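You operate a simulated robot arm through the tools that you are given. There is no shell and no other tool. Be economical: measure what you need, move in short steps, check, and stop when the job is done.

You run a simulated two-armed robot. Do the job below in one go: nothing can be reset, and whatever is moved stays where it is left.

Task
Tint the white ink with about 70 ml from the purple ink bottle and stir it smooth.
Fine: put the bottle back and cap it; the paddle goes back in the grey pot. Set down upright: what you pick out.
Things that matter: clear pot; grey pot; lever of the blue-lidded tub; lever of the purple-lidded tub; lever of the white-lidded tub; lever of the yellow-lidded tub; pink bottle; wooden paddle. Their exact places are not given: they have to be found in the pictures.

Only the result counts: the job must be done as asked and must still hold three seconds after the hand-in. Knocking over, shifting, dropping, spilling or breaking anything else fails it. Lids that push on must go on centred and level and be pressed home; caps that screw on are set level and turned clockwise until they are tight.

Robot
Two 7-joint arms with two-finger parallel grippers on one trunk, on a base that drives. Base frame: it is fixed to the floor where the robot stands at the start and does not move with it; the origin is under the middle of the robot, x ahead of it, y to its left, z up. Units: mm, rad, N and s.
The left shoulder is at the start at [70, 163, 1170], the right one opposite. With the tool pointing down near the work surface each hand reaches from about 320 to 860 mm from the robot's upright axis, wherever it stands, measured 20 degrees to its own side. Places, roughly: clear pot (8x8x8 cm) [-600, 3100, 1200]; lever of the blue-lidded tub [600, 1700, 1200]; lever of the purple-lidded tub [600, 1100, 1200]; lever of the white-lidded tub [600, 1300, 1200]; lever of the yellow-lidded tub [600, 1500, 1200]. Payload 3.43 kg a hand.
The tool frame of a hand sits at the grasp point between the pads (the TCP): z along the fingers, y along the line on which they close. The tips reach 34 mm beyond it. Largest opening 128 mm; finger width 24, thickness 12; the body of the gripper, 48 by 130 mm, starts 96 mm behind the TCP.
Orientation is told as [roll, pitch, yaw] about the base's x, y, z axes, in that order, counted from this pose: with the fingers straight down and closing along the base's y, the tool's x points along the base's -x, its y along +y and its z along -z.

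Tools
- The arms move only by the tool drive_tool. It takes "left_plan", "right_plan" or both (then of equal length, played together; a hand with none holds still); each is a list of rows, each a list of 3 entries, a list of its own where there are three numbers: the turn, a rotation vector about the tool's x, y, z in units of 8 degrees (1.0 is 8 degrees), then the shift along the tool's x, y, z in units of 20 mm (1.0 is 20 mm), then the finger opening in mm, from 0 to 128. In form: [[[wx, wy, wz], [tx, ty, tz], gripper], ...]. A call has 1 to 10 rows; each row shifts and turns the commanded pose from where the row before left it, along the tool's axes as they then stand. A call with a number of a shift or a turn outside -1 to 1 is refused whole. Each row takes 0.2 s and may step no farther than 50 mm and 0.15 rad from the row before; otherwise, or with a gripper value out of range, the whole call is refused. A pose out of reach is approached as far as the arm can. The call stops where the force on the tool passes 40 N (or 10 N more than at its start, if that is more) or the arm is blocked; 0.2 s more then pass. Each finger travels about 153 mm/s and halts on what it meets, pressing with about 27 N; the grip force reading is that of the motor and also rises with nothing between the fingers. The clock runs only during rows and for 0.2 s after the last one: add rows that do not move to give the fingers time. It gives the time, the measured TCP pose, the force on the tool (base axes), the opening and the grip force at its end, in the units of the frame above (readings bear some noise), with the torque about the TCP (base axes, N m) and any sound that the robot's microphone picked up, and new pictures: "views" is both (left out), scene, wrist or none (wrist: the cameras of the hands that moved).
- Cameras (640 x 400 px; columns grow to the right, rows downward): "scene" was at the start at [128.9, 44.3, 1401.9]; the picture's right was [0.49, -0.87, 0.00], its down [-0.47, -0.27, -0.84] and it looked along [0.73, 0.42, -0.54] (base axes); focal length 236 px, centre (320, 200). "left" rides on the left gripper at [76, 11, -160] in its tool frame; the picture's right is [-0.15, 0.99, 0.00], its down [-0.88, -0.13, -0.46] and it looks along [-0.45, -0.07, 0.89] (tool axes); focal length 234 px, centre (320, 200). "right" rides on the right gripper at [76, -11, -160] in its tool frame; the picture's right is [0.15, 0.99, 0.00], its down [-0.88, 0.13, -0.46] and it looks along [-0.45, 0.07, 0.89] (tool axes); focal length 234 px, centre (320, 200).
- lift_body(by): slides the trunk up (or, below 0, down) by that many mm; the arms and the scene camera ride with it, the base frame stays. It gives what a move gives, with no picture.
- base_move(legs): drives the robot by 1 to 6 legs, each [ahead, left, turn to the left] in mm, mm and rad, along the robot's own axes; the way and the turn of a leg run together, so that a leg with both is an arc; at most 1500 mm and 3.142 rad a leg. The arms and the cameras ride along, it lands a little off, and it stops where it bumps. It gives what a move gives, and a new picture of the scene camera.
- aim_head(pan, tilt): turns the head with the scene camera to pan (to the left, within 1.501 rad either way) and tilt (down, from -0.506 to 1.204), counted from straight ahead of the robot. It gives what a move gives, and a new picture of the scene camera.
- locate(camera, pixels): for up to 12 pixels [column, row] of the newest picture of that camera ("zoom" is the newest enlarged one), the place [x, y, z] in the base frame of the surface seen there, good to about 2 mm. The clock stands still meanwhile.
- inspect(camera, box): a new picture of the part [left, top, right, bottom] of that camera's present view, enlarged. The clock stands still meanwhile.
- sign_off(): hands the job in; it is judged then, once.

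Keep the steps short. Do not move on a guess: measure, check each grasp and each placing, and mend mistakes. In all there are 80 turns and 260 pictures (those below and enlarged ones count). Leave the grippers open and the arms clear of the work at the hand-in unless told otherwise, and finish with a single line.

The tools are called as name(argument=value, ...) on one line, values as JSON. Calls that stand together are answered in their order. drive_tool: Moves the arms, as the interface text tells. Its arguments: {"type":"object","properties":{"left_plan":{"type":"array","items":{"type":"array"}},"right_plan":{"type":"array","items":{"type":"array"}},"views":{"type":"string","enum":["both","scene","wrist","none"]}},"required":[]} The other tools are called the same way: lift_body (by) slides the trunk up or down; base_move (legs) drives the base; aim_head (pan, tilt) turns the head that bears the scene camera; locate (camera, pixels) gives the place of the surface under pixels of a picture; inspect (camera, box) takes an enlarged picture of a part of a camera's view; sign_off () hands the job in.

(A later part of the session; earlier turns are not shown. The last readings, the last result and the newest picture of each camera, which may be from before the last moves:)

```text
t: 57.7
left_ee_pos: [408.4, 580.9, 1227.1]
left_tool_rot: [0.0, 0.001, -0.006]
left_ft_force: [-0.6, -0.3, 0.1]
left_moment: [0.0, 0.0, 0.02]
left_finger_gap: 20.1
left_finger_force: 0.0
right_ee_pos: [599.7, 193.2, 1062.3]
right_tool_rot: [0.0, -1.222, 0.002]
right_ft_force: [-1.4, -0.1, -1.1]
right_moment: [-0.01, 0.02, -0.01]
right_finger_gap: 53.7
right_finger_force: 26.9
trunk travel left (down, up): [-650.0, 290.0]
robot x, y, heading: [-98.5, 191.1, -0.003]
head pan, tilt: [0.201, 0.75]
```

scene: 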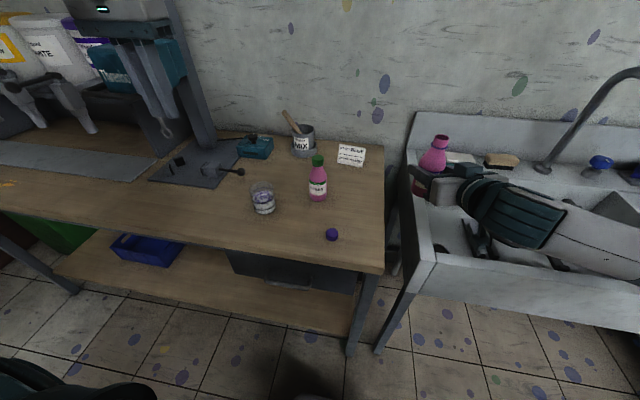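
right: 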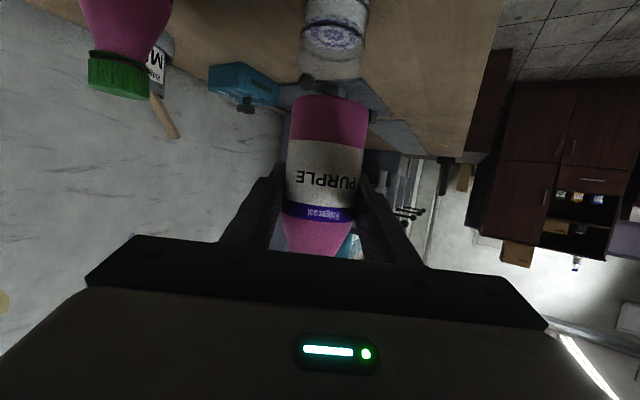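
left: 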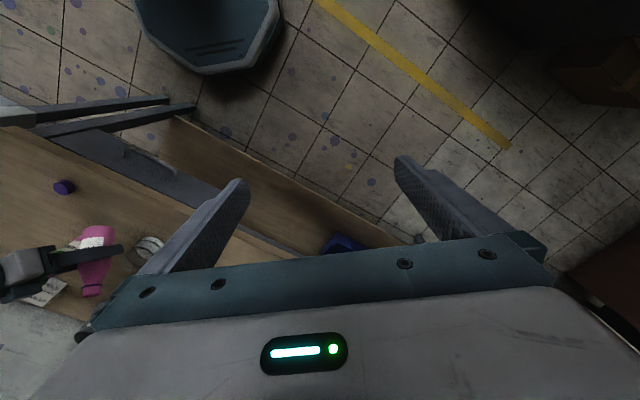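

Exactly over the spot. Lowering 135 mm, then the last few mm gently.

drive_tool(right_plan=[[[0, 0, 0], [0.907, 0, 0.33], 40], [[0, 0, 0], [0.907, 0, 0.33], 40], [[0, 0, 0], [0.907, 0, 0.33], 40], [[0, 0, 0], [0.907, 0, 0.33], 40], [[0, 0, 0], [0.907, 0, 0.33], 40], [[0, 0, 0], [0.907, 0, 0.33], 40], [[0, 0, 0], [0.907, 0, 0.33], 40], [[0, 0, 0], [0, 0, 0], 40]], views="none")

drive_tool(right_plan=[[[0, 0, 0], [0.094, 0, 0.034], 40], [[0, 0, 0], [0.04, 0, 0.014], 40], [[0, 0, 0], [0, 0, 0], 40]], views="both")

```text
t: 59.5
left_ee_pos: [408.0, 581.2, 1226.2]
left_tool_rot: [0.0, 0.0, -0.006]
left_ft_force: [-0.4, -0.3, -0.7]
left_moment: [0.03, 0.01, -0.04]
left_finger_gap: 20.0
left_finger_force: 0.0
right_ee_pos: [599.4, 191.3, 928.9]
right_tool_rot: [0.001, -1.221, 0.001]
right_ft_force: [0.1, -0.1, -1.3]
right_moment: [0.01, 0.0, -0.01]
right_finger_gap: 53.8
right_finger_force: 27.1
trunk travel left (down, up): [-650.0, 290.0]
robot x, y, heading: [-101.8, 191.7, -0.012]
head pan, tilt: [0.201, 0.75]
```

```text
t: 60.3
left_ee_pos: [409.0, 582.4, 1225.6]
left_tool_rot: [0.0, 0.002, -0.007]
left_ft_force: [0.8, -0.2, -0.1]
left_moment: [0.01, 0.0, 0.05]
left_finger_gap: 19.8
left_finger_force: 0.1
right_ee_pos: [598.9, 193.3, 924.7]
right_tool_rot: [0.001, -1.221, -0.001]
right_ft_force: [-0.7, 0.3, -0.8]
right_moment: [-0.01, 0.03, 0.03]
right_finger_gap: 54.0
right_finger_force: 27.7
trunk travel left (down, up): [-650.0, 290.0]
robot x, y, heading: [-99.0, 192.0, -0.007]
head pan, tilt: [0.201, 0.75]
```

scene: 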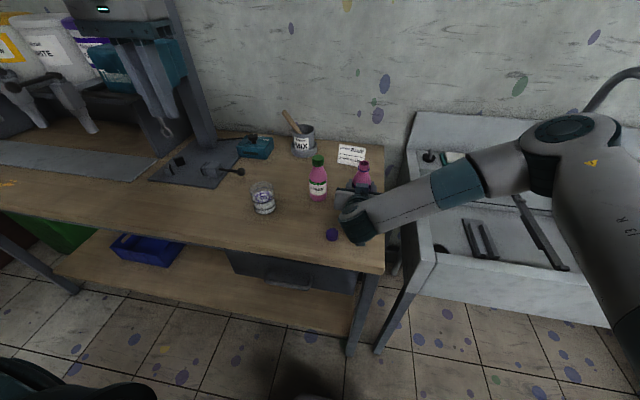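
right: 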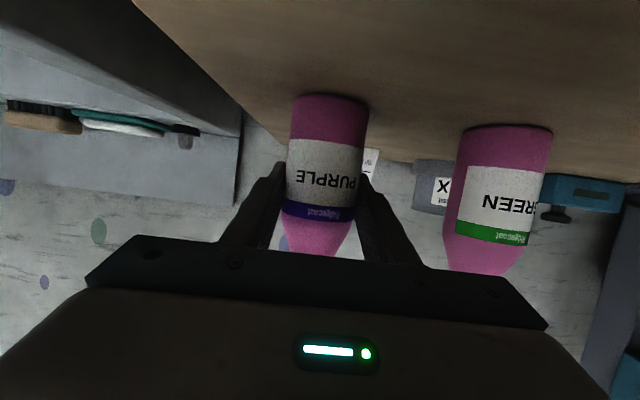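

Almost down. One more millimetre to feel contact.

drive_tool(right_plan=[[[0, 0, 0], [0.04, 0, 0.014], 40], [[0, 0, 0], [0, 0, 0], 40]], views="none")

drive_tool(right_plan=[[[0, 0, 0], [0.02, 0, 0.007], 40], [[0, 0, 0], [0, 0, 0], 40]], views="none")

```text
t: 60.9
left_ee_pos: [407.8, 581.0, 1226.9]
left_tool_rot: [0.001, -0.001, -0.009]
left_ft_force: [0.0, -0.3, 0.0]
left_moment: [0.01, -0.03, 0.0]
left_finger_gap: 20.1
left_finger_force: 0.1
right_ee_pos: [599.3, 192.9, 925.2]
right_tool_rot: [0.001, -1.224, -0.002]
right_ft_force: [-0.1, 0.4, 2.2]
right_moment: [0.08, 0.04, -0.01]
right_finger_gap: 53.8
right_finger_force: 26.8
trunk travel left (down, up): [-650.0, 290.0]
robot x, y, heading: [-98.8, 193.2, -0.01]
head pan, tilt: [0.201, 0.75]
```

```text
t: 61.5
left_ee_pos: [406.5, 581.8, 1226.8]
left_tool_rot: [0.0, 0.0, -0.008]
left_ft_force: [-0.1, 0.4, 0.0]
left_moment: [0.04, 0.0, 0.02]
left_finger_gap: 19.9
left_finger_force: 0.1
right_ee_pos: [599.8, 192.8, 925.3]
right_tool_rot: [0.002, -1.224, -0.002]
right_ft_force: [1.9, -0.8, 6.1]
right_moment: [0.16, -0.01, -0.03]
right_finger_gap: 53.9
right_finger_force: 26.3
trunk travel left (down, up): [-650.0, 290.0]
robot x, y, heading: [-98.3, 190.6, -0.005]
head pan, tilt: [0.201, 0.75]
```

Contact felt (+6 N). Opening, then backing out along the tool axis.

drive_tool(right_plan=[[[0, 0, 0], [0, 0, 0], 60], [[0, 0, 0], [0, 0, 0], 90], [[0, 0, 0], [0, 0, 0], 90], [[0, 0, 0], [0, 0, -0.9], 90], [[0, 0, 0], [0, 0, -0.9], 90], [[0, 0, 0], [0, 0, -0.9], 90], [[0, 0, 0], [0, 0, -0.9], 90], [[0, 0, 0], [0, 0, -0.9], 90], [[0, 0, 0], [0, 0, -0.9], 90], [[0, 0, 0], [0, 0, -0.9], 90]], views="both")

```text
t: 63.7
left_ee_pos: [407.8, 582.9, 1226.7]
left_tool_rot: [-0.002, 0.0, -0.007]
left_ft_force: [-0.6, -0.3, -0.1]
left_moment: [0.0, 0.0, -0.01]
left_finger_gap: 20.0
left_finger_force: 0.1
right_ee_pos: [479.6, 191.7, 968.3]
right_tool_rot: [-0.001, -1.221, 0.001]
right_ft_force: [0.3, -0.6, 0.1]
right_moment: [0.0, -0.02, 0.01]
right_finger_gap: 90.0
right_finger_force: 0.1
trunk travel left (down, up): [-650.0, 290.0]
robot x, y, heading: [-102.2, 188.8, -0.008]
head pan, tilt: [0.201, 0.75]
```

scene: 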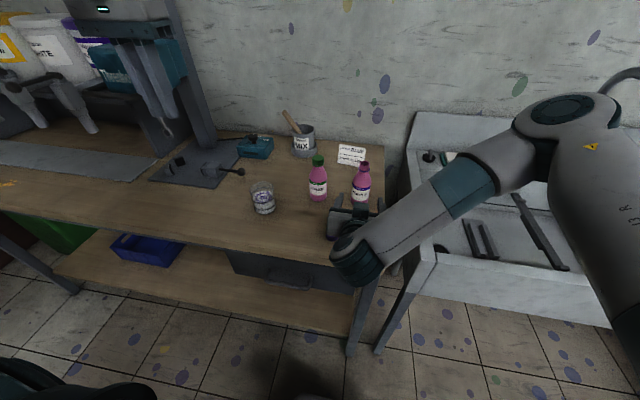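
right: 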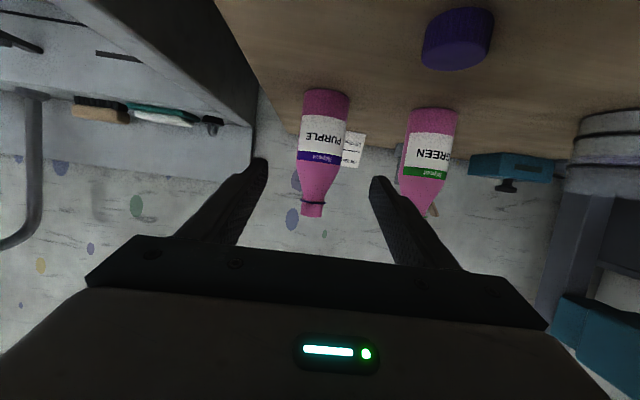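

Bottle stands alone. Now tip the right hand down over the cap (≈449,254) and pre-turn it counter-clockwise to leave room for screwing.

drive_tool(right_plan=[[[0, 0.972, 0], [-0.27, 0.345, -0.28], 90], [[0, 0.972, 0], [-0.225, 0.345, -0.31], 90], [[0, 0.972, 0], [-0.18, 0.345, -0.34], 90], [[0, 0.972, 0], [-0.13, 0.345, -0.36], 80], [[0, 0.972, 0], [-0.075, 0.345, -0.375], 70], [[0, 0.972, 0], [-0.03, 0.345, -0.385], 60], [[0, 0.972, 0], [0.03, 0.345, -0.385], 60], [[0, 0.972, 0], [0.08, 0.345, -0.375], 60], [[0, 0.972, 0], [0.135, 0.345, -0.36], 60]], views="none")

drive_tool(right_plan=[[[0, 0, -1], [0, 0, 0], 60], [[0, 0, -1], [0, 0, 0], 60], [[0, 0, -1], [0, 0, 0], 60], [[0, 0, -1], [0, 0, 0], 60], [[0, 0, -1], [0, 0, 0], 60], [[0, 0, -1], [0, 0, 0], 60], [[0, 0, -1], [0, 0, 0], 60], [[0, 0, -1], [0, 0, 0], 60], [[0, 0, -1], [0, 0, 0], 60], [[0, 0, -1], [0, 0, 0], 60]], views="both")

inspect(camera="left", box=[0, 0, 640, 400])

```text
t: 65.7
left_ee_pos: [407.5, 582.3, 1225.0]
left_tool_rot: [0.0, 0.002, -0.007]
left_ft_force: [-0.2, 0.8, 0.0]
left_moment: [0.02, 0.01, 0.01]
left_finger_gap: 20.0
left_finger_force: 0.1
right_ee_pos: [449.0, 254.9, 1028.5]
right_tool_rot: [0.001, 0.004, 0.002]
right_ft_force: [0.6, 0.0, -0.7]
right_moment: [-0.01, 0.0, 0.04]
right_finger_gap: 60.1
right_finger_force: 0.0
trunk travel left (down, up): [-650.0, 290.0]
robot x, y, heading: [-100.1, 191.1, -0.008]
head pan, tilt: [0.201, 0.75]
```

```text
t: 67.9
left_ee_pos: [407.8, 581.2, 1225.4]
left_tool_rot: [0.0, 0.0, -0.007]
left_ft_force: [0.8, 0.2, -0.5]
left_moment: [0.01, -0.05, -0.01]
left_finger_gap: 20.0
left_finger_force: 0.0
right_ee_pos: [449.9, 254.9, 1030.0]
right_tool_rot: [-0.001, 0.001, 1.33]
right_ft_force: [-0.8, -0.6, -0.3]
right_moment: [-0.02, 0.0, 0.0]
right_finger_gap: 59.9
right_finger_force: 0.2
right hand out of reach, approached as far as the arm can: row 10
trunk travel left (down, up): [-650.0, 290.0]
robot x, y, heading: [-101.6, 190.0, -0.009]
head pan, tilt: [0.201, 0.75]
```

scene: 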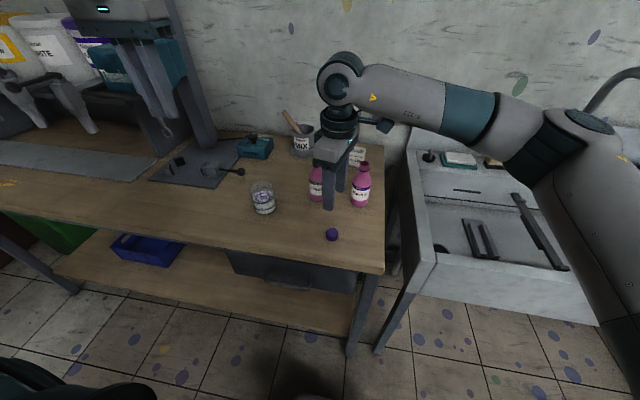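
right: 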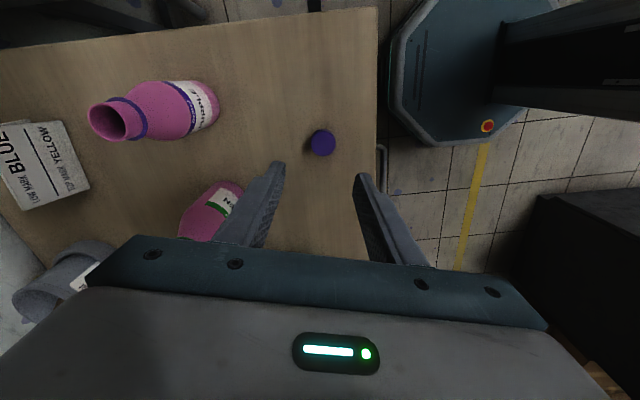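

```text
1.00 times, centred on (320, 200) of left (not enlarged: the box is as wide or as high as the picture)
```

zoom: 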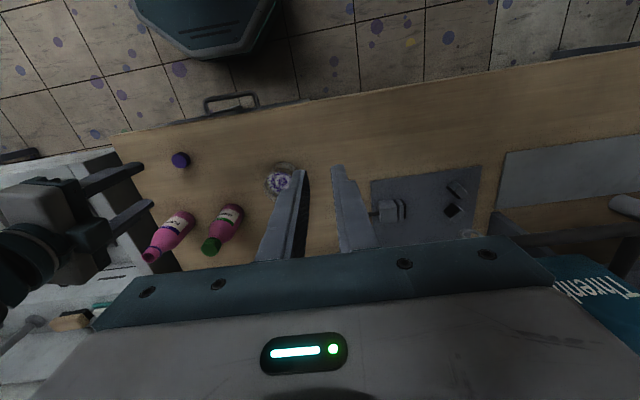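

Yaw limit is ~76°; fine. Measuring cap and bottle mouth closely in the right camera.

inspect(camera="right", box=[294, 125, 350, 160])

locate(camera="zoom", pixels=[[320, 190], [200, 200], [460, 210], [320, 80], [320, 330], [250, 250], [400, 250], [230, 130], [420, 120], [320, 250]])

locate(camera="right", pixels=[[92, 121], [108, 106], [108, 140], [122, 122], [125, 108], [138, 135], [112, 104], [104, 139]])

inspect(camera="right", box=[80, 85, 160, 155])

```text
11.43 times, centred on (322, 142) of right
```

zoom: 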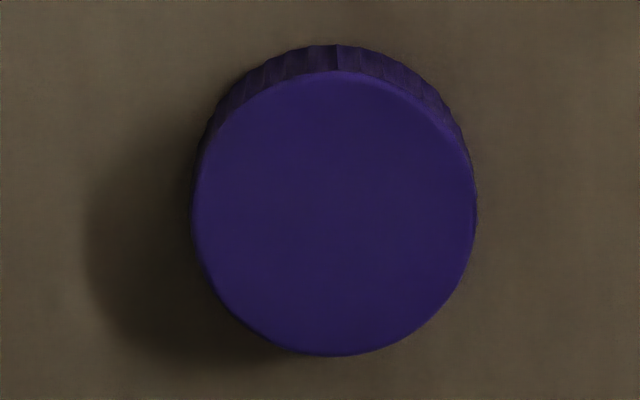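

```text
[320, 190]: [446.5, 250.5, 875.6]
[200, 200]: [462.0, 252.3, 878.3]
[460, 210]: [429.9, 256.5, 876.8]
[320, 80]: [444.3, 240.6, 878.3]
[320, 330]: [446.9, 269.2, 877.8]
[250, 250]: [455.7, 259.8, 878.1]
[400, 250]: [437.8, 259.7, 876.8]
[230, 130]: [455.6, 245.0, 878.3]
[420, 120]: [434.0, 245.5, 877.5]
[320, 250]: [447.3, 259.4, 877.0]
```

```text
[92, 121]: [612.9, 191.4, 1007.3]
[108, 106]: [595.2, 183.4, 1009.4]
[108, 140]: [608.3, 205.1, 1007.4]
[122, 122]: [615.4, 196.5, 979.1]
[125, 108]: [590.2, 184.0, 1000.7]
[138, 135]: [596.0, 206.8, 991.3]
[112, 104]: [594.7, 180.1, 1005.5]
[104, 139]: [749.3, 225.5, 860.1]
```

```text
5.71 times, centred on (120, 120) of right
```

zoom: 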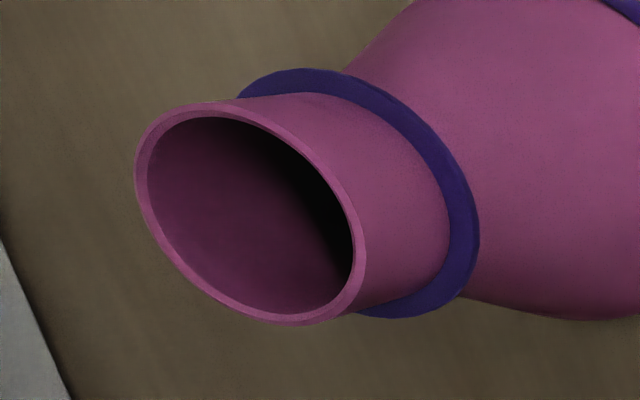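

locate(camera="zoom", pixels=[[141, 175], [359, 260], [215, 107], [290, 318], [170, 120], [335, 165], [175, 262], [345, 300], [350, 210], [250, 112], [240, 305], [141, 195]])

```text
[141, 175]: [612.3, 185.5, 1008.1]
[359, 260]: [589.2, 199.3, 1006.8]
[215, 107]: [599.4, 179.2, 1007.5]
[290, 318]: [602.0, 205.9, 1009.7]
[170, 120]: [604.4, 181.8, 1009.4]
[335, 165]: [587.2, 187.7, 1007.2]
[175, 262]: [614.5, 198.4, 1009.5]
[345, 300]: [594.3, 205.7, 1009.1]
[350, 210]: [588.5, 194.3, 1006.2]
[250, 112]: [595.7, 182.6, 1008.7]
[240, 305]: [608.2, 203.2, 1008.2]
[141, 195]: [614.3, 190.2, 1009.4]
```

Cap centre (445.5,255.5), Ø≈33, top z 877.5; bottle neck centre (600.8,192.8), rim z 1008.4. Descending over the cap and closing.

drive_tool(right_plan=[[[0, 0, 0], [0.02, 0.2, 0.95], 60], [[0, 0, 0], [0, 0, 0.95], 60], [[0, 0, 0], [0, 0, 0.95], 60], [[0, 0, 0], [0, 0, 0.95], 60], [[0, 0, 0], [0, 0, 0.95], 60], [[0, 0, 0], [0, 0, 0.95], 60], [[0, 0, 0], [0, 0, 0.95], 60], [[0, 0, 0], [0, 0, 0], 60]], views="wrist")

drive_tool(right_plan=[[[0, 0, 0], [0, 0, 0], 45], [[0, 0, 0], [0, 0, 0], 36], [[0, 0, 0], [0, 0, 0], 26], [[0, 0, 0], [0, 0, 0], 20], [[0, 0, 0], [0, 0, 0], 20]], views="wrist")

```text
t: 69.7
left_ee_pos: [407.1, 581.5, 1226.8]
left_tool_rot: [0.001, -0.001, -0.008]
left_ft_force: [0.8, -0.1, 0.4]
left_moment: [0.0, -0.02, 0.0]
left_finger_gap: 20.0
left_finger_force: 0.1
right_ee_pos: [445.4, 255.2, 896.6]
right_tool_rot: [-0.001, 0.0, 1.326]
right_ft_force: [-0.4, 1.7, -0.4]
right_moment: [0.01, -0.01, -0.03]
right_finger_gap: 59.9
right_finger_force: 0.0
trunk travel left (down, up): [-650.0, 290.0]
robot x, y, heading: [-100.0, 192.3, -0.008]
head pan, tilt: [0.201, 0.75]
```

right: 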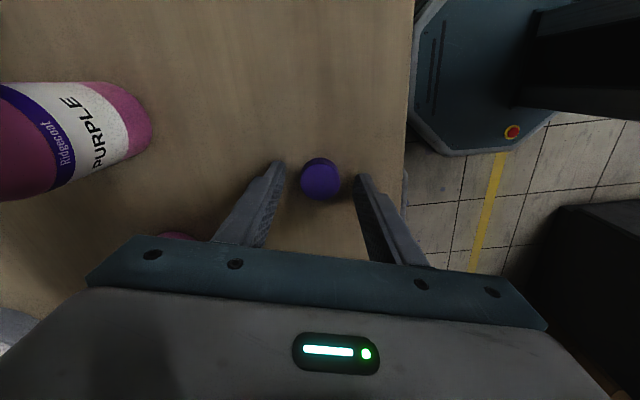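

```text
t: 70.9
left_ee_pos: [408.5, 582.0, 1226.1]
left_tool_rot: [0.001, 0.0, -0.007]
left_ft_force: [-0.4, 0.3, -0.2]
left_moment: [0.02, 0.0, 0.0]
left_finger_gap: 20.0
left_finger_force: 0.2
right_ee_pos: [444.8, 254.1, 897.0]
right_tool_rot: [-0.001, 0.0, 1.327]
right_ft_force: [0.0, -0.1, -0.4]
right_moment: [0.04, 0.0, 0.0]
right_finger_gap: 32.1
right_finger_force: 27.1
trunk travel left (down, up): [-650.0, 290.0]
robot x, y, heading: [-102.7, 192.7, -0.01]
head pan, tilt: [0.201, 0.75]
```

right: 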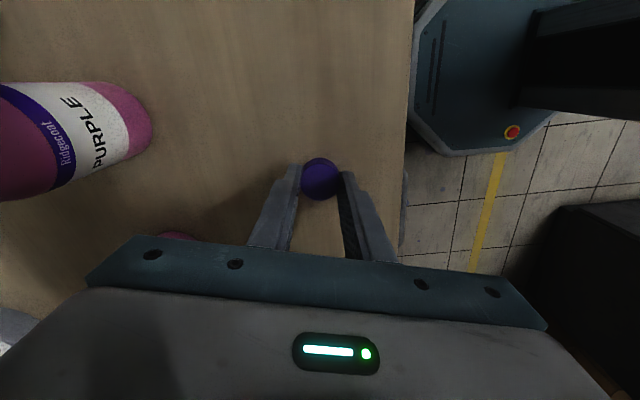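

Cap gripped (32.1 mm). Lifting and carrying over the neck.

drive_tool(right_plan=[[[0, 0, 0], [0, 0, -0.97], 20], [[0, 0, 0], [0, 0, -0.97], 20], [[0, 0, 0], [0, 0, -0.97], 20], [[0, 0, 0], [0, 0, -0.97], 20], [[0, 0, 0], [0, 0, -0.97], 20], [[0, 0, 0], [0, 0, -0.97], 20], [[0, 0, 0], [0, 0, -0.97], 20], [[0, 0, 0], [0, 0, -0.97], 20], [[0, 0, 0], [0, 0, -0.97], 20]], views="none")

drive_tool(right_plan=[[[0, 0, 0], [0.1256, -0.923, 0], 20], [[0, 0, 0], [0.1256, -0.923, 0], 20], [[0, 0, 0], [0.1256, -0.923, 0], 20], [[0, 0, 0], [0.1256, -0.923, 0], 20], [[0, 0, 0], [0.1256, -0.923, 0], 20], [[0, 0, 0], [0.1256, -0.923, 0], 20], [[0, 0, 0], [0.1256, -0.923, 0], 20], [[0, 0, 0], [0.1256, -0.923, 0], 20], [[0, 0, 0], [0.1256, -0.923, 0], 20], [[0, 0, 0], [0, 0, 0], 20]], views="both")

inspect(camera="right", box=[270, 140, 370, 220])

inspect(camera="scene", box=[320, 120, 400, 210])

```text
t: 72.9
left_ee_pos: [408.1, 581.7, 1226.5]
left_tool_rot: [0.001, -0.001, -0.007]
left_ft_force: [0.2, 0.5, 0.1]
left_moment: [0.03, -0.02, 0.01]
left_finger_gap: 20.0
left_finger_force: 0.0
right_ee_pos: [444.4, 256.1, 1070.5]
right_tool_rot: [0.0, 0.0, 1.326]
right_ft_force: [0.5, 0.7, -0.3]
right_moment: [-0.02, 0.03, 0.0]
right_finger_gap: 31.7
right_finger_force: 27.6
trunk travel left (down, up): [-650.0, 290.0]
robot x, y, heading: [-98.0, 193.1, -0.003]
head pan, tilt: [0.201, 0.75]
```

```text
t: 75.1
left_ee_pos: [407.0, 582.0, 1227.2]
left_tool_rot: [0.0, 0.0, -0.007]
left_ft_force: [-0.6, -0.4, -0.6]
left_moment: [-0.01, 0.04, 0.02]
left_finger_gap: 19.8
left_finger_force: 0.0
right_ee_pos: [462.7, 248.7, 1072.4]
right_tool_rot: [-0.001, 0.0, 1.327]
right_ft_force: [-0.3, 0.7, 0.5]
right_moment: [0.02, -0.02, -0.01]
right_finger_gap: 31.2
right_finger_force: 26.8
right hand out of reach, approached as far as the arm can: row 2, 3, 4, 5, 6, 7, 8, 9
trunk travel left (down, up): [-650.0, 290.0]
robot x, y, heading: [-102.0, 189.7, -0.007]
head pan, tilt: [0.201, 0.75]
```

scene: 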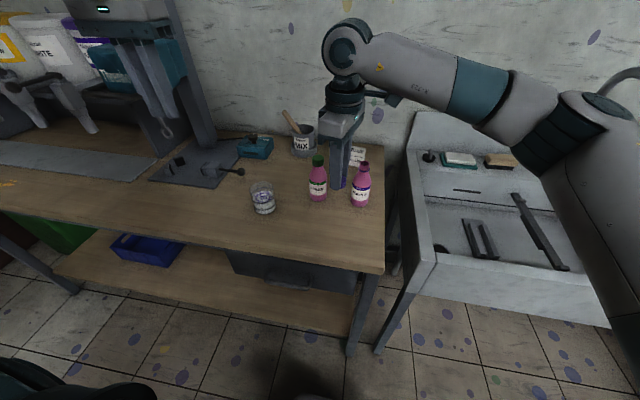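
right: 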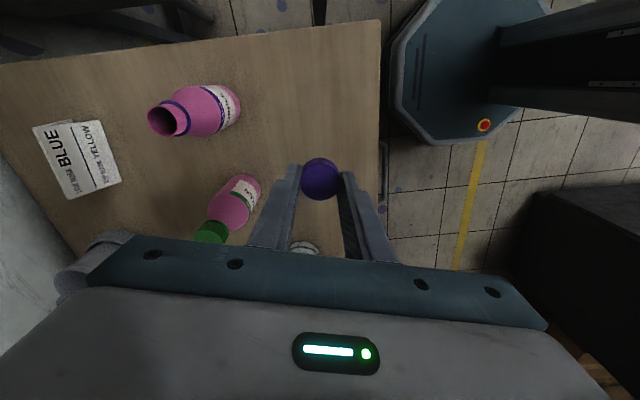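

```text
5.00 times, centred on (320, 180) of right
```

zoom: 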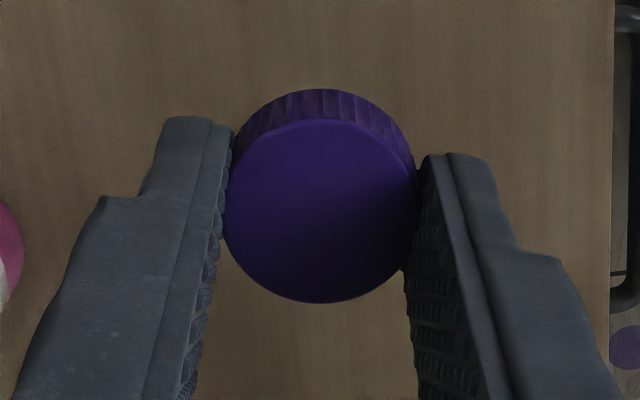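

```text
4.44 times, centred on (360, 165) of scene
```

zoom: 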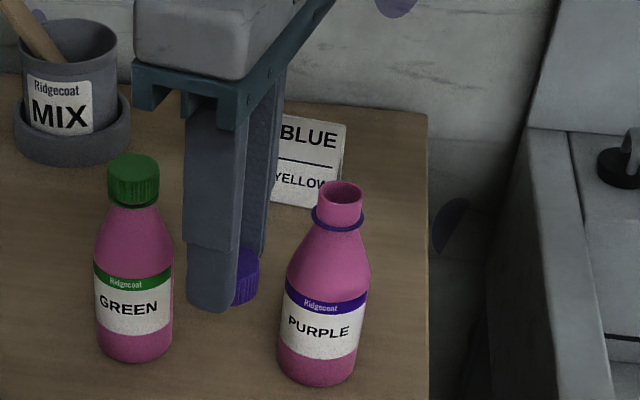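

Yaw limit binds farther out. Turning the hand clockwise 52° in place to relax it, then measuring the cap offset in the grip.

drive_tool(right_plan=[[[0, 0, 1], [0, 0, 0], 20], [[0, 0, 1], [0, 0, 0], 20], [[0, 0, 1], [0, 0, 0], 20], [[0, 0, 1], [0, 0, 0], 20], [[0, 0, 1], [0, 0, 0], 20], [[0, 0, 1], [0, 0, 0], 20], [[0, 0, 0.5], [0, 0, 0], 20], [[0, 0, 0], [0, 0, 0], 20]], views="wrist")

locate(camera="right", pixels=[[304, 181], [337, 181], [320, 166], [320, 198], [320, 182], [310, 172], [331, 172], [310, 191], [330, 191]])

```text
t: 76.9
left_ee_pos: [408.1, 581.6, 1225.7]
left_tool_rot: [0.001, -0.001, -0.008]
left_ft_force: [0.3, -0.7, 0.2]
left_moment: [-0.01, 0.02, -0.01]
left_finger_gap: 20.1
left_finger_force: 0.1
right_ee_pos: [462.6, 248.5, 1071.4]
right_tool_rot: [0.001, 0.001, 0.417]
right_ft_force: [0.1, 0.3, -0.3]
right_moment: [0.03, -0.04, 0.0]
right_finger_gap: 31.7
right_finger_force: 27.3
trunk travel left (down, up): [-650.0, 290.0]
robot x, y, heading: [-102.0, 192.8, -0.005]
head pan, tilt: [0.201, 0.75]
```

right: 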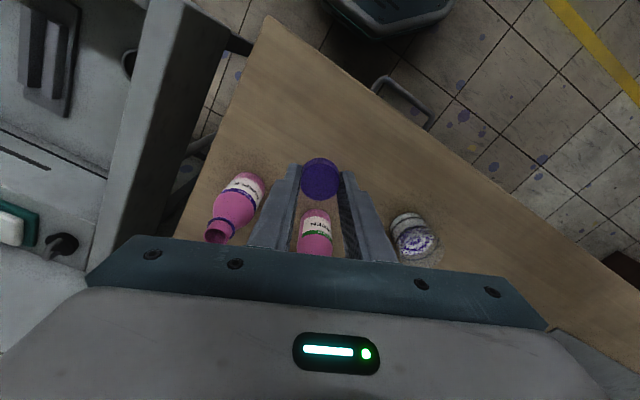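

```text
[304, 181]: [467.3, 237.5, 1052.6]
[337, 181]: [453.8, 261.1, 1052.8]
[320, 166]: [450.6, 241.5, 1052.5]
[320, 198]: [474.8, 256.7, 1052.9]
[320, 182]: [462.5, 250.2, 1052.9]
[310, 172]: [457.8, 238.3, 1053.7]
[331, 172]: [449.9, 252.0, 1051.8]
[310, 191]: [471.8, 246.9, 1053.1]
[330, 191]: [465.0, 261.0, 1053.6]
```

Cap is centred in the grip within 1 mm. Moving over the neck at (601,192).

drive_tool(right_plan=[[[0, 0, 0], [-0.866, -0.8975, 0], 20], [[0, 0, 0], [-0.866, -0.8975, 0], 20], [[0, 0, 0], [-0.866, -0.8975, 0], 20], [[0, 0, 0], [-0.866, -0.8975, 0], 20], [[0, 0, 0], [-0.866, -0.8975, 0], 20], [[0, 0, 0], [-0.866, -0.8975, 0], 20], [[0, 0, 0], [0, 0, 0], 20]], views="both")

locate(camera="right", pixels=[[304, 181], [337, 181], [320, 166], [320, 198], [320, 182], [310, 172], [331, 172], [310, 191], [330, 191]])

inspect(camera="scene", box=[330, 120, 400, 210])

```text
t: 78.5
left_ee_pos: [407.8, 582.0, 1225.9]
left_tool_rot: [0.0, -0.001, -0.007]
left_ft_force: [0.7, -0.7, -0.4]
left_moment: [0.01, 0.02, 0.03]
left_finger_gap: 20.0
left_finger_force: 0.1
right_ee_pos: [602.0, 193.8, 1071.4]
right_tool_rot: [-0.001, 0.0, 0.419]
right_ft_force: [0.0, 0.0, 1.0]
right_moment: [-0.01, -0.03, 0.0]
right_finger_gap: 31.7
right_finger_force: 27.3
trunk travel left (down, up): [-650.0, 290.0]
robot x, y, heading: [-99.9, 190.2, -0.012]
head pan, tilt: [0.201, 0.75]
```

scene: 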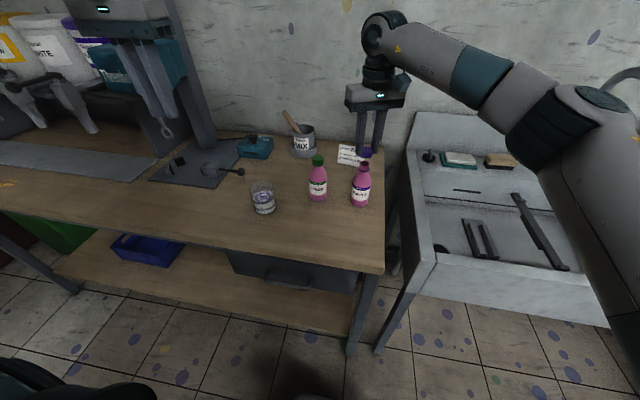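
right: 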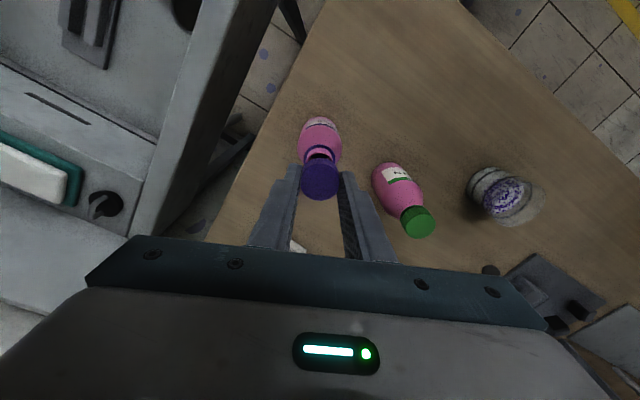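

```text
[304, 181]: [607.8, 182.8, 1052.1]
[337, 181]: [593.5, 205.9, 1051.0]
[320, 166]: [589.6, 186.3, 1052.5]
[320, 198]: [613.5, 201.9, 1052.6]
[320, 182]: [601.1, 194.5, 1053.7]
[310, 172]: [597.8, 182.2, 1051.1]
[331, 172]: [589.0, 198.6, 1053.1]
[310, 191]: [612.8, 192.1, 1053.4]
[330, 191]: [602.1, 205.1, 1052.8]
```

```text
4.44 times, centred on (365, 165) of scene
```

zoom: 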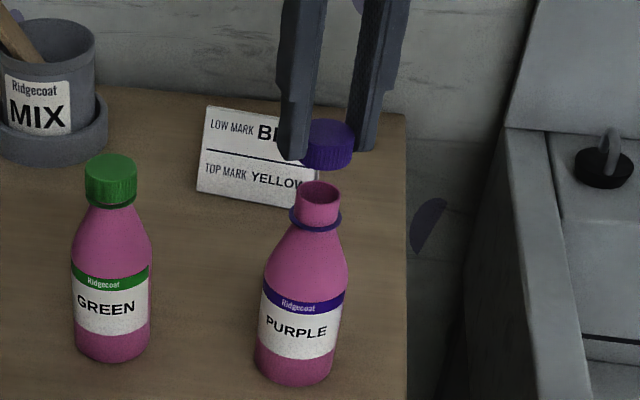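

Cap needs −1.5 mm in y. Correcting, then lowering to just over the rim, then gently further.

drive_tool(right_plan=[[[0, 0, 0], [0.044, -0.06, 0], 20], [[0, 0, 0], [0, 0, 0.65], 20], [[0, 0, 0], [0, 0, 0.6], 20], [[0, 0, 0], [0, 0, 0], 20]], views="none")

drive_tool(right_plan=[[[0, 0, 0], [0, 0, 0.05], 20], [[0, 0, 0], [0, 0, 0.05], 20], [[0, 0, 0], [0, 0, 0.05], 20], [[0, 0, 0], [0, 0, 0.05], 20], [[0, 0, 0], [0, 0, 0], 20]], views="scene")

inspect(camera="scene", box=[330, 130, 400, 210])

```text
t: 79.5
left_ee_pos: [408.1, 582.6, 1226.7]
left_tool_rot: [0.0, 0.001, -0.007]
left_ft_force: [0.2, 0.1, -0.3]
left_moment: [-0.01, -0.02, 0.0]
left_finger_gap: 19.8
left_finger_force: 0.1
right_ee_pos: [600.9, 192.0, 1046.9]
right_tool_rot: [0.0, 0.0, 0.418]
right_ft_force: [-0.1, -0.6, -0.6]
right_moment: [0.0, -0.01, 0.01]
right_finger_gap: 31.6
right_finger_force: 27.1
trunk travel left (down, up): [-650.0, 290.0]
robot x, y, heading: [-98.2, 195.0, -0.001]
head pan, tilt: [0.201, 0.75]
```

```text
t: 80.7
left_ee_pos: [406.3, 582.9, 1227.8]
left_tool_rot: [-0.001, 0.001, -0.007]
left_ft_force: [0.8, 0.4, -0.7]
left_moment: [0.02, -0.01, 0.0]
left_finger_gap: 20.1
left_finger_force: 0.1
right_ee_pos: [600.2, 191.3, 1044.0]
right_tool_rot: [0.0, -0.003, 0.419]
right_ft_force: [1.7, 0.4, 10.0]
right_moment: [0.14, -0.21, -0.01]
right_finger_gap: 31.8
right_finger_force: 26.8
trunk travel left (down, up): [-650.0, 290.0]
robot x, y, heading: [-101.1, 193.7, -0.01]
head pan, tilt: [0.201, 0.75]
```

scene: 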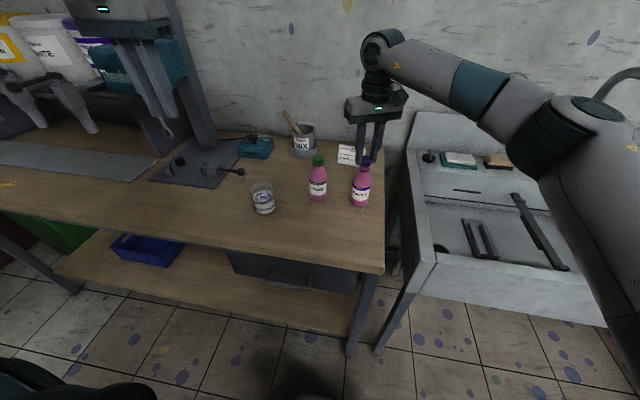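

```text
5.00 times, centred on (365, 170) of scene
```

zoom: 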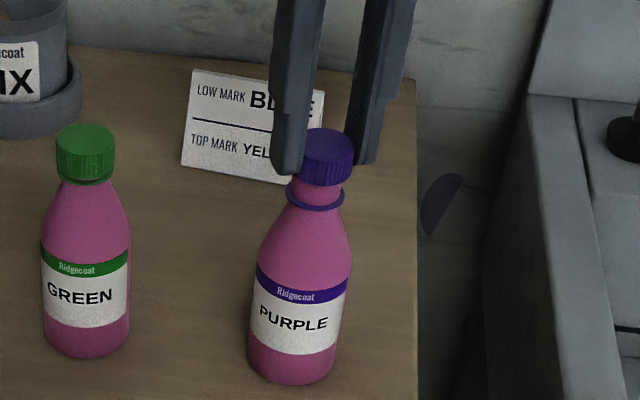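

Cap rests on the rim with 10 N. Starting to turn clockwise 72° with light following, reading torque and height.

drive_tool(right_plan=[[[0, 0, 1], [0, 0, 0.005], 20], [[0, 0, 1], [0, 0, 0.005], 20], [[0, 0, 1], [0, 0, 0.005], 20], [[0, 0, 1], [0, 0, 0.005], 20], [[0, 0, 1], [0, 0, 0.005], 20], [[0, 0, 1], [0, 0, 0.005], 20], [[0, 0, 1], [0, 0, 0.005], 20], [[0, 0, 1], [0, 0, 0.005], 20], [[0, 0, 1], [0, 0, 0.005], 20]], views="none")

drive_tool(right_plan=[[[0, 0, 1], [0, 0, 0.005], 20], [[0, 0, 1], [0, 0, 0.005], 20], [[0, 0, 1], [0, 0, 0.005], 20], [[0, 0, 1], [0, 0, 0.005], 20], [[0, 0, 1], [0, 0, 0.005], 20], [[0, 0, 1], [0, 0, 0.005], 20], [[0, 0, 1], [0, 0, 0.005], 20], [[0, 0, 1], [0, 0, 0.005], 20], [[0, 0, 1], [0, 0, 0.005], 20]], views="scene")

inspect(camera="scene", box=[330, 130, 400, 210])

```text
t: 82.7
left_ee_pos: [407.5, 582.2, 1226.8]
left_tool_rot: [-0.001, -0.001, -0.005]
left_ft_force: [0.3, -0.1, -1.5]
left_moment: [-0.03, 0.01, 0.0]
left_finger_gap: 19.9
left_finger_force: 0.0
right_ee_pos: [600.9, 190.4, 1041.8]
right_tool_rot: [-0.002, -0.002, -0.838]
right_ft_force: [-0.6, 0.2, -0.2]
right_moment: [0.04, 0.04, 0.0]
right_finger_gap: 31.6
right_finger_force: 26.6
trunk travel left (down, up): [-650.0, 290.0]
robot x, y, heading: [-100.9, 192.9, -0.003]
head pan, tilt: [0.201, 0.75]
```

```text
t: 84.7
left_ee_pos: [408.5, 581.5, 1225.2]
left_tool_rot: [-0.001, -0.001, -0.007]
left_ft_force: [-0.7, 0.5, 0.6]
left_moment: [0.05, -0.03, 0.03]
left_finger_gap: 19.5
left_finger_force: 0.0
right_ee_pos: [600.8, 191.2, 1040.3]
right_tool_rot: [0.0, 0.002, -2.097]
right_ft_force: [-0.1, -0.1, 0.0]
right_moment: [0.02, -0.02, 0.0]
right_finger_gap: 31.6
right_finger_force: 27.1
trunk travel left (down, up): [-650.0, 290.0]
robot x, y, heading: [-99.7, 192.4, -0.009]
head pan, tilt: [0.201, 0.75]
```

scene: 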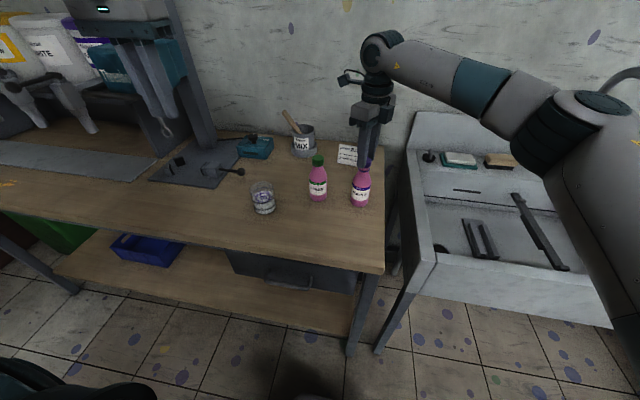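

```text
5.00 times, centred on (365, 170) of scene
```

zoom: 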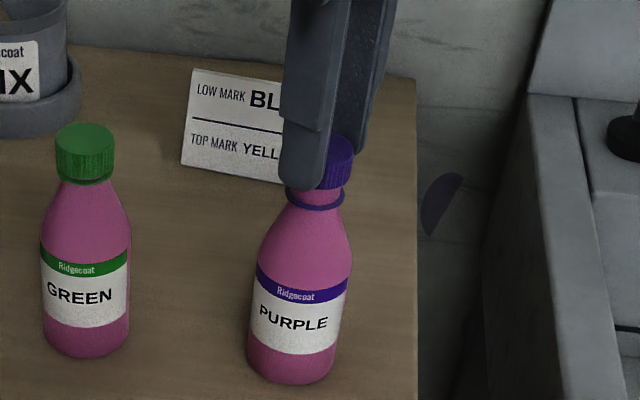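

The cap is threading down (1044→1040.3). Continuing clockwise as far as the wrist goes.

drive_tool(right_plan=[[[0, 0, 1], [0, 0, 0.008], 20], [[0, 0, 1], [0, 0, 0.008], 20], [[0, 0, 1], [0, 0, 0.008], 20], [[0, 0, 1], [0, 0, 0.008], 20], [[0, 0, 1], [0, 0, 0.008], 20]], views="none")

```text
t: 85.9
left_ee_pos: [407.9, 581.5, 1226.6]
left_tool_rot: [-0.001, -0.001, -0.007]
left_ft_force: [0.6, -0.6, -0.3]
left_moment: [0.01, -0.01, -0.05]
left_finger_gap: 19.8
left_finger_force: 0.1
right_ee_pos: [600.8, 192.2, 1040.2]
right_tool_rot: [0.002, 0.0, -2.796]
right_ft_force: [-0.6, 0.2, 0.8]
right_moment: [0.0, -0.01, 0.01]
right_finger_gap: 31.5
right_finger_force: 27.0
trunk travel left (down, up): [-650.0, 290.0]
robot x, y, heading: [-95.8, 193.3, -0.007]
head pan, tilt: [0.201, 0.75]
```

Rather than risk the wrist limit, I release, unwind 176°, regrip, and turn clockwise again.

drive_tool(right_plan=[[[0, 0, 0], [0, 0, 0], 50], [[0, 0, 0], [0, 0, 0], 50], [[0, 0, -1], [0, 0, 0], 50], [[0, 0, -1], [0, 0, 0], 50], [[0, 0, -1], [0, 0, 0], 50], [[0, 0, -1], [0, 0, 0], 50], [[0, 0, -1], [0, 0, 0], 50], [[0, 0, -1], [0, 0, 0], 50], [[0, 0, -1], [0, 0, 0], 50], [[0, 0, -1], [0, 0, 0], 50]], views="none")

drive_tool(right_plan=[[[0, 0, -1], [0, 0, 0], 50], [[0, 0, -1], [0, 0, 0], 50], [[0, 0, -1], [0, 0, 0], 50], [[0, 0, -1], [0, 0, 0], 50], [[0, 0, -1], [0, 0, 0], 50], [[0, 0, -1], [0, 0, 0], 50], [[0, 0, -1], [0, 0, 0], 50], [[0, 0, -1], [0, 0, 0], 50], [[0, 0, -1], [0, 0, 0], 50], [[0, 0, -1], [0, 0, 0], 50]], views="none")

drive_tool(right_plan=[[[0, 0, -1], [0, 0, 0], 50], [[0, 0, -1], [0, 0, 0], 50], [[0, 0, -1], [0, 0, 0], 50], [[0, 0, 0], [0, 0, 0], 50]], views="both")

inspect(camera="scene", box=[330, 130, 400, 210])

locate(camera="right", pixels=[[304, 181], [337, 181], [320, 166], [320, 198], [320, 182], [310, 172], [331, 172], [310, 191], [330, 191]])

```text
t: 88.1
left_ee_pos: [408.6, 581.2, 1225.6]
left_tool_rot: [0.0, 0.001, -0.007]
left_ft_force: [-0.4, -0.5, 0.7]
left_moment: [0.01, 0.01, -0.02]
left_finger_gap: 20.1
left_finger_force: 0.1
right_ee_pos: [600.8, 190.5, 1041.0]
right_tool_rot: [-0.001, -0.001, -1.675]
right_ft_force: [-0.1, 0.1, -0.1]
right_moment: [0.02, 0.0, -0.02]
right_finger_gap: 50.0
right_finger_force: 0.0
trunk travel left (down, up): [-650.0, 290.0]
robot x, y, heading: [-95.4, 190.5, -0.008]
head pan, tilt: [0.201, 0.75]
```

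```text
t: 90.3
left_ee_pos: [407.1, 582.2, 1226.0]
left_tool_rot: [0.0, 0.0, -0.007]
left_ft_force: [-0.5, -0.2, 0.5]
left_moment: [-0.01, -0.01, -0.01]
left_finger_gap: 19.9
left_finger_force: 0.0
right_ee_pos: [601.1, 191.0, 1040.7]
right_tool_rot: [0.001, 0.0, -0.276]
right_ft_force: [0.3, 1.0, 0.6]
right_moment: [-0.01, -0.03, 0.02]
right_finger_gap: 50.0
right_finger_force: 0.0
trunk travel left (down, up): [-650.0, 290.0]
robot x, y, heading: [-99.6, 192.3, -0.011]
head pan, tilt: [0.201, 0.75]
```

```text
t: 91.3
left_ee_pos: [407.7, 581.7, 1226.5]
left_tool_rot: [0.0, 0.0, -0.008]
left_ft_force: [-0.5, -0.7, 0.1]
left_moment: [-0.02, 0.03, 0.0]
left_finger_gap: 20.0
left_finger_force: 0.0
right_ee_pos: [599.4, 191.7, 1039.6]
right_tool_rot: [0.002, -0.001, 0.141]
right_ft_force: [-0.8, -0.5, 0.7]
right_moment: [-0.02, 0.01, -0.03]
right_finger_gap: 50.1
right_finger_force: 0.0
trunk travel left (down, up): [-650.0, 290.0]
robot x, y, heading: [-99.0, 192.2, -0.009]
head pan, tilt: [0.201, 0.75]
```

scene: 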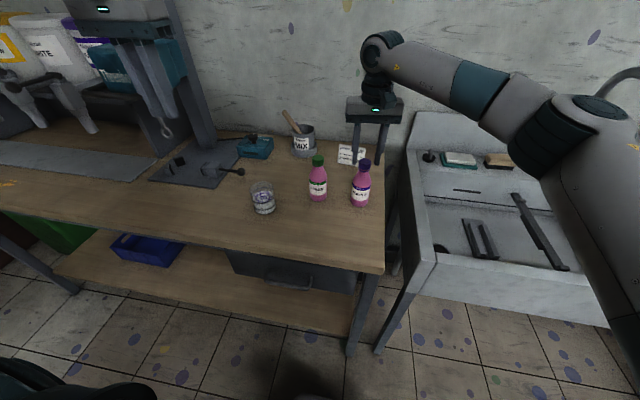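
right: 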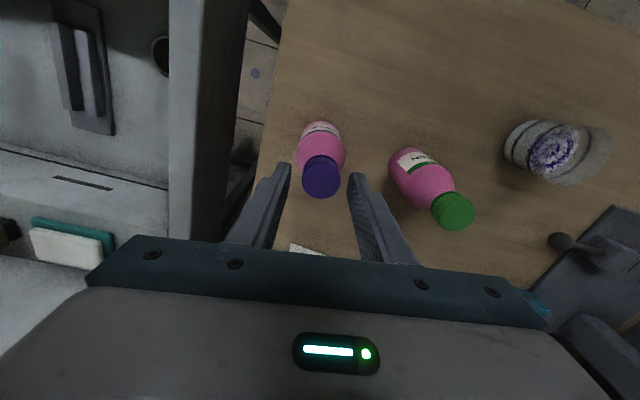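

```text
5.00 times, centred on (365, 170) of scene
```

zoom: 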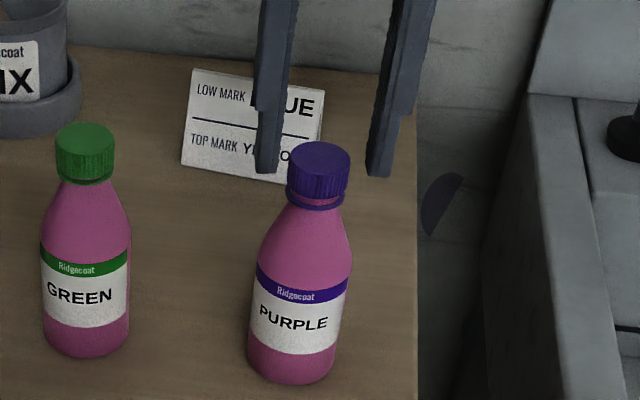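

```text
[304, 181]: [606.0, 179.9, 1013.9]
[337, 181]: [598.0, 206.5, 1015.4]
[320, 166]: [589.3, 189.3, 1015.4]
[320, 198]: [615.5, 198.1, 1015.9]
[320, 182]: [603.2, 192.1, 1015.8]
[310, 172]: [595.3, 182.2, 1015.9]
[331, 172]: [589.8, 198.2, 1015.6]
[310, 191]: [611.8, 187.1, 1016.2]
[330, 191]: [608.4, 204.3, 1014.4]
```

Cap sits level and centred, top at z≈1015.4, a bit more to go. Lowering 5 mm, regripping and turning on.

drive_tool(right_plan=[[[0, 0, 0], [-0.03, 0.06, 0.25], 50], [[0, 0, 0], [0, 0, 0], 40], [[0, 0, 0], [0, 0, 0], 30], [[0, 0, 0], [0, 0, 0], 20], [[0, 0, 0], [0, 0, 0], 20]], views="none")

drive_tool(right_plan=[[[0, 0, 1], [0, 0, 0.005], 20], [[0, 0, 1], [0, 0, 0.005], 20], [[0, 0, 1], [0, 0, 0.005], 20], [[0, 0, 1], [0, 0, 0.005], 20], [[0, 0, 1], [0, 0, 0.005], 20], [[0, 0, 1], [0, 0, 0.005], 20], [[0, 0, 1], [0, 0, 0.005], 20], [[0, 0, 1], [0, 0, 0.005], 20], [[0, 0, 1], [0, 0, 0.005], 20], [[0, 0, 1], [0, 0, 0.005], 20]], views="none")

drive_tool(right_plan=[[[0, 0, 1], [0, 0, 0.005], 20], [[0, 0, 1], [0, 0, 0.005], 20], [[0, 0, 1], [0, 0, 0.005], 20], [[0, 0, 1], [0, 0, 0.005], 20], [[0, 0, 1], [0, 0, 0.005], 20], [[0, 0, 1], [0, 0, 0.005], 20], [[0, 0, 1], [0, 0, 0.005], 20], [[0, 0, 1], [0, 0, 0.005], 20], [[0, 0, 1], [0, 0, 0.005], 20], [[0, 0, 1], [0, 0, 0.005], 20]], views="scene")

inspect(camera="scene", box=[330, 130, 400, 210])

```text
t: 92.5
left_ee_pos: [407.9, 583.1, 1226.3]
left_tool_rot: [-0.001, 0.0, -0.008]
left_ft_force: [-0.1, 0.0, 0.5]
left_moment: [-0.02, -0.01, -0.03]
left_finger_gap: 19.9
left_finger_force: 0.0
right_ee_pos: [601.0, 192.5, 1034.5]
right_tool_rot: [0.001, 0.002, 0.14]
right_ft_force: [0.4, -0.3, 0.3]
right_moment: [0.0, -0.05, 0.03]
right_finger_gap: 31.8
right_finger_force: 27.1
trunk travel left (down, up): [-650.0, 290.0]
robot x, y, heading: [-97.8, 194.7, -0.004]
head pan, tilt: [0.201, 0.75]
```

```text
t: 94.7
left_ee_pos: [408.3, 581.7, 1226.4]
left_tool_rot: [-0.001, 0.0, -0.008]
left_ft_force: [0.2, -0.7, -0.7]
left_moment: [0.02, 0.01, -0.02]
left_finger_gap: 19.8
left_finger_force: 0.0
right_ee_pos: [600.7, 192.8, 1034.3]
right_tool_rot: [-0.001, 0.0, -1.257]
right_ft_force: [-0.2, -0.2, 1.6]
right_moment: [0.0, -0.02, -0.03]
right_finger_gap: 31.7
right_finger_force: 27.5
trunk travel left (down, up): [-650.0, 290.0]
robot x, y, heading: [-102.2, 192.4, -0.009]
head pan, tilt: [0.201, 0.75]
```

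```text
t: 96.9
left_ee_pos: [407.9, 582.3, 1225.8]
left_tool_rot: [0.001, 0.0, -0.008]
left_ft_force: [-0.5, -0.1, 0.3]
left_moment: [-0.01, -0.01, 0.03]
left_finger_gap: 19.8
left_finger_force: 0.1
right_ee_pos: [601.2, 192.5, 1033.8]
right_tool_rot: [0.0, 0.001, -2.654]
right_ft_force: [0.3, -1.0, 4.5]
right_moment: [-0.01, 0.0, 0.0]
right_finger_gap: 31.7
right_finger_force: 26.9
trunk travel left (down, up): [-650.0, 290.0]
robot x, y, heading: [-97.8, 193.1, -0.009]
head pan, tilt: [0.201, 0.75]
```

scene: 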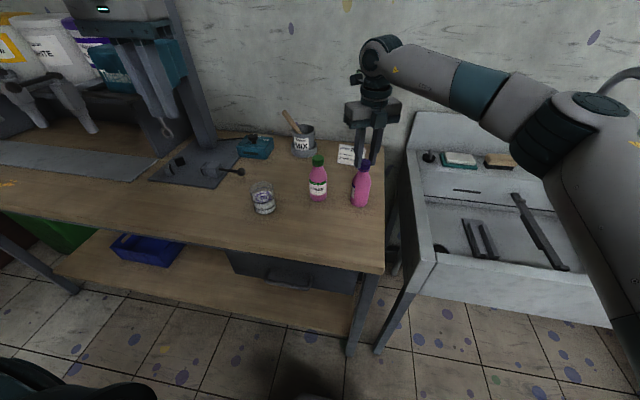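

```text
5.00 times, centred on (365, 170) of scene
```

zoom: 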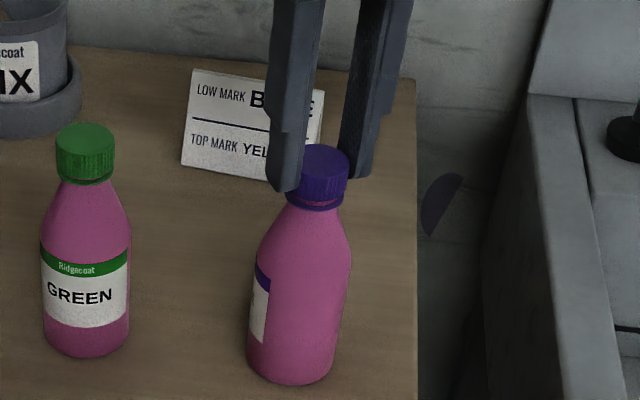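

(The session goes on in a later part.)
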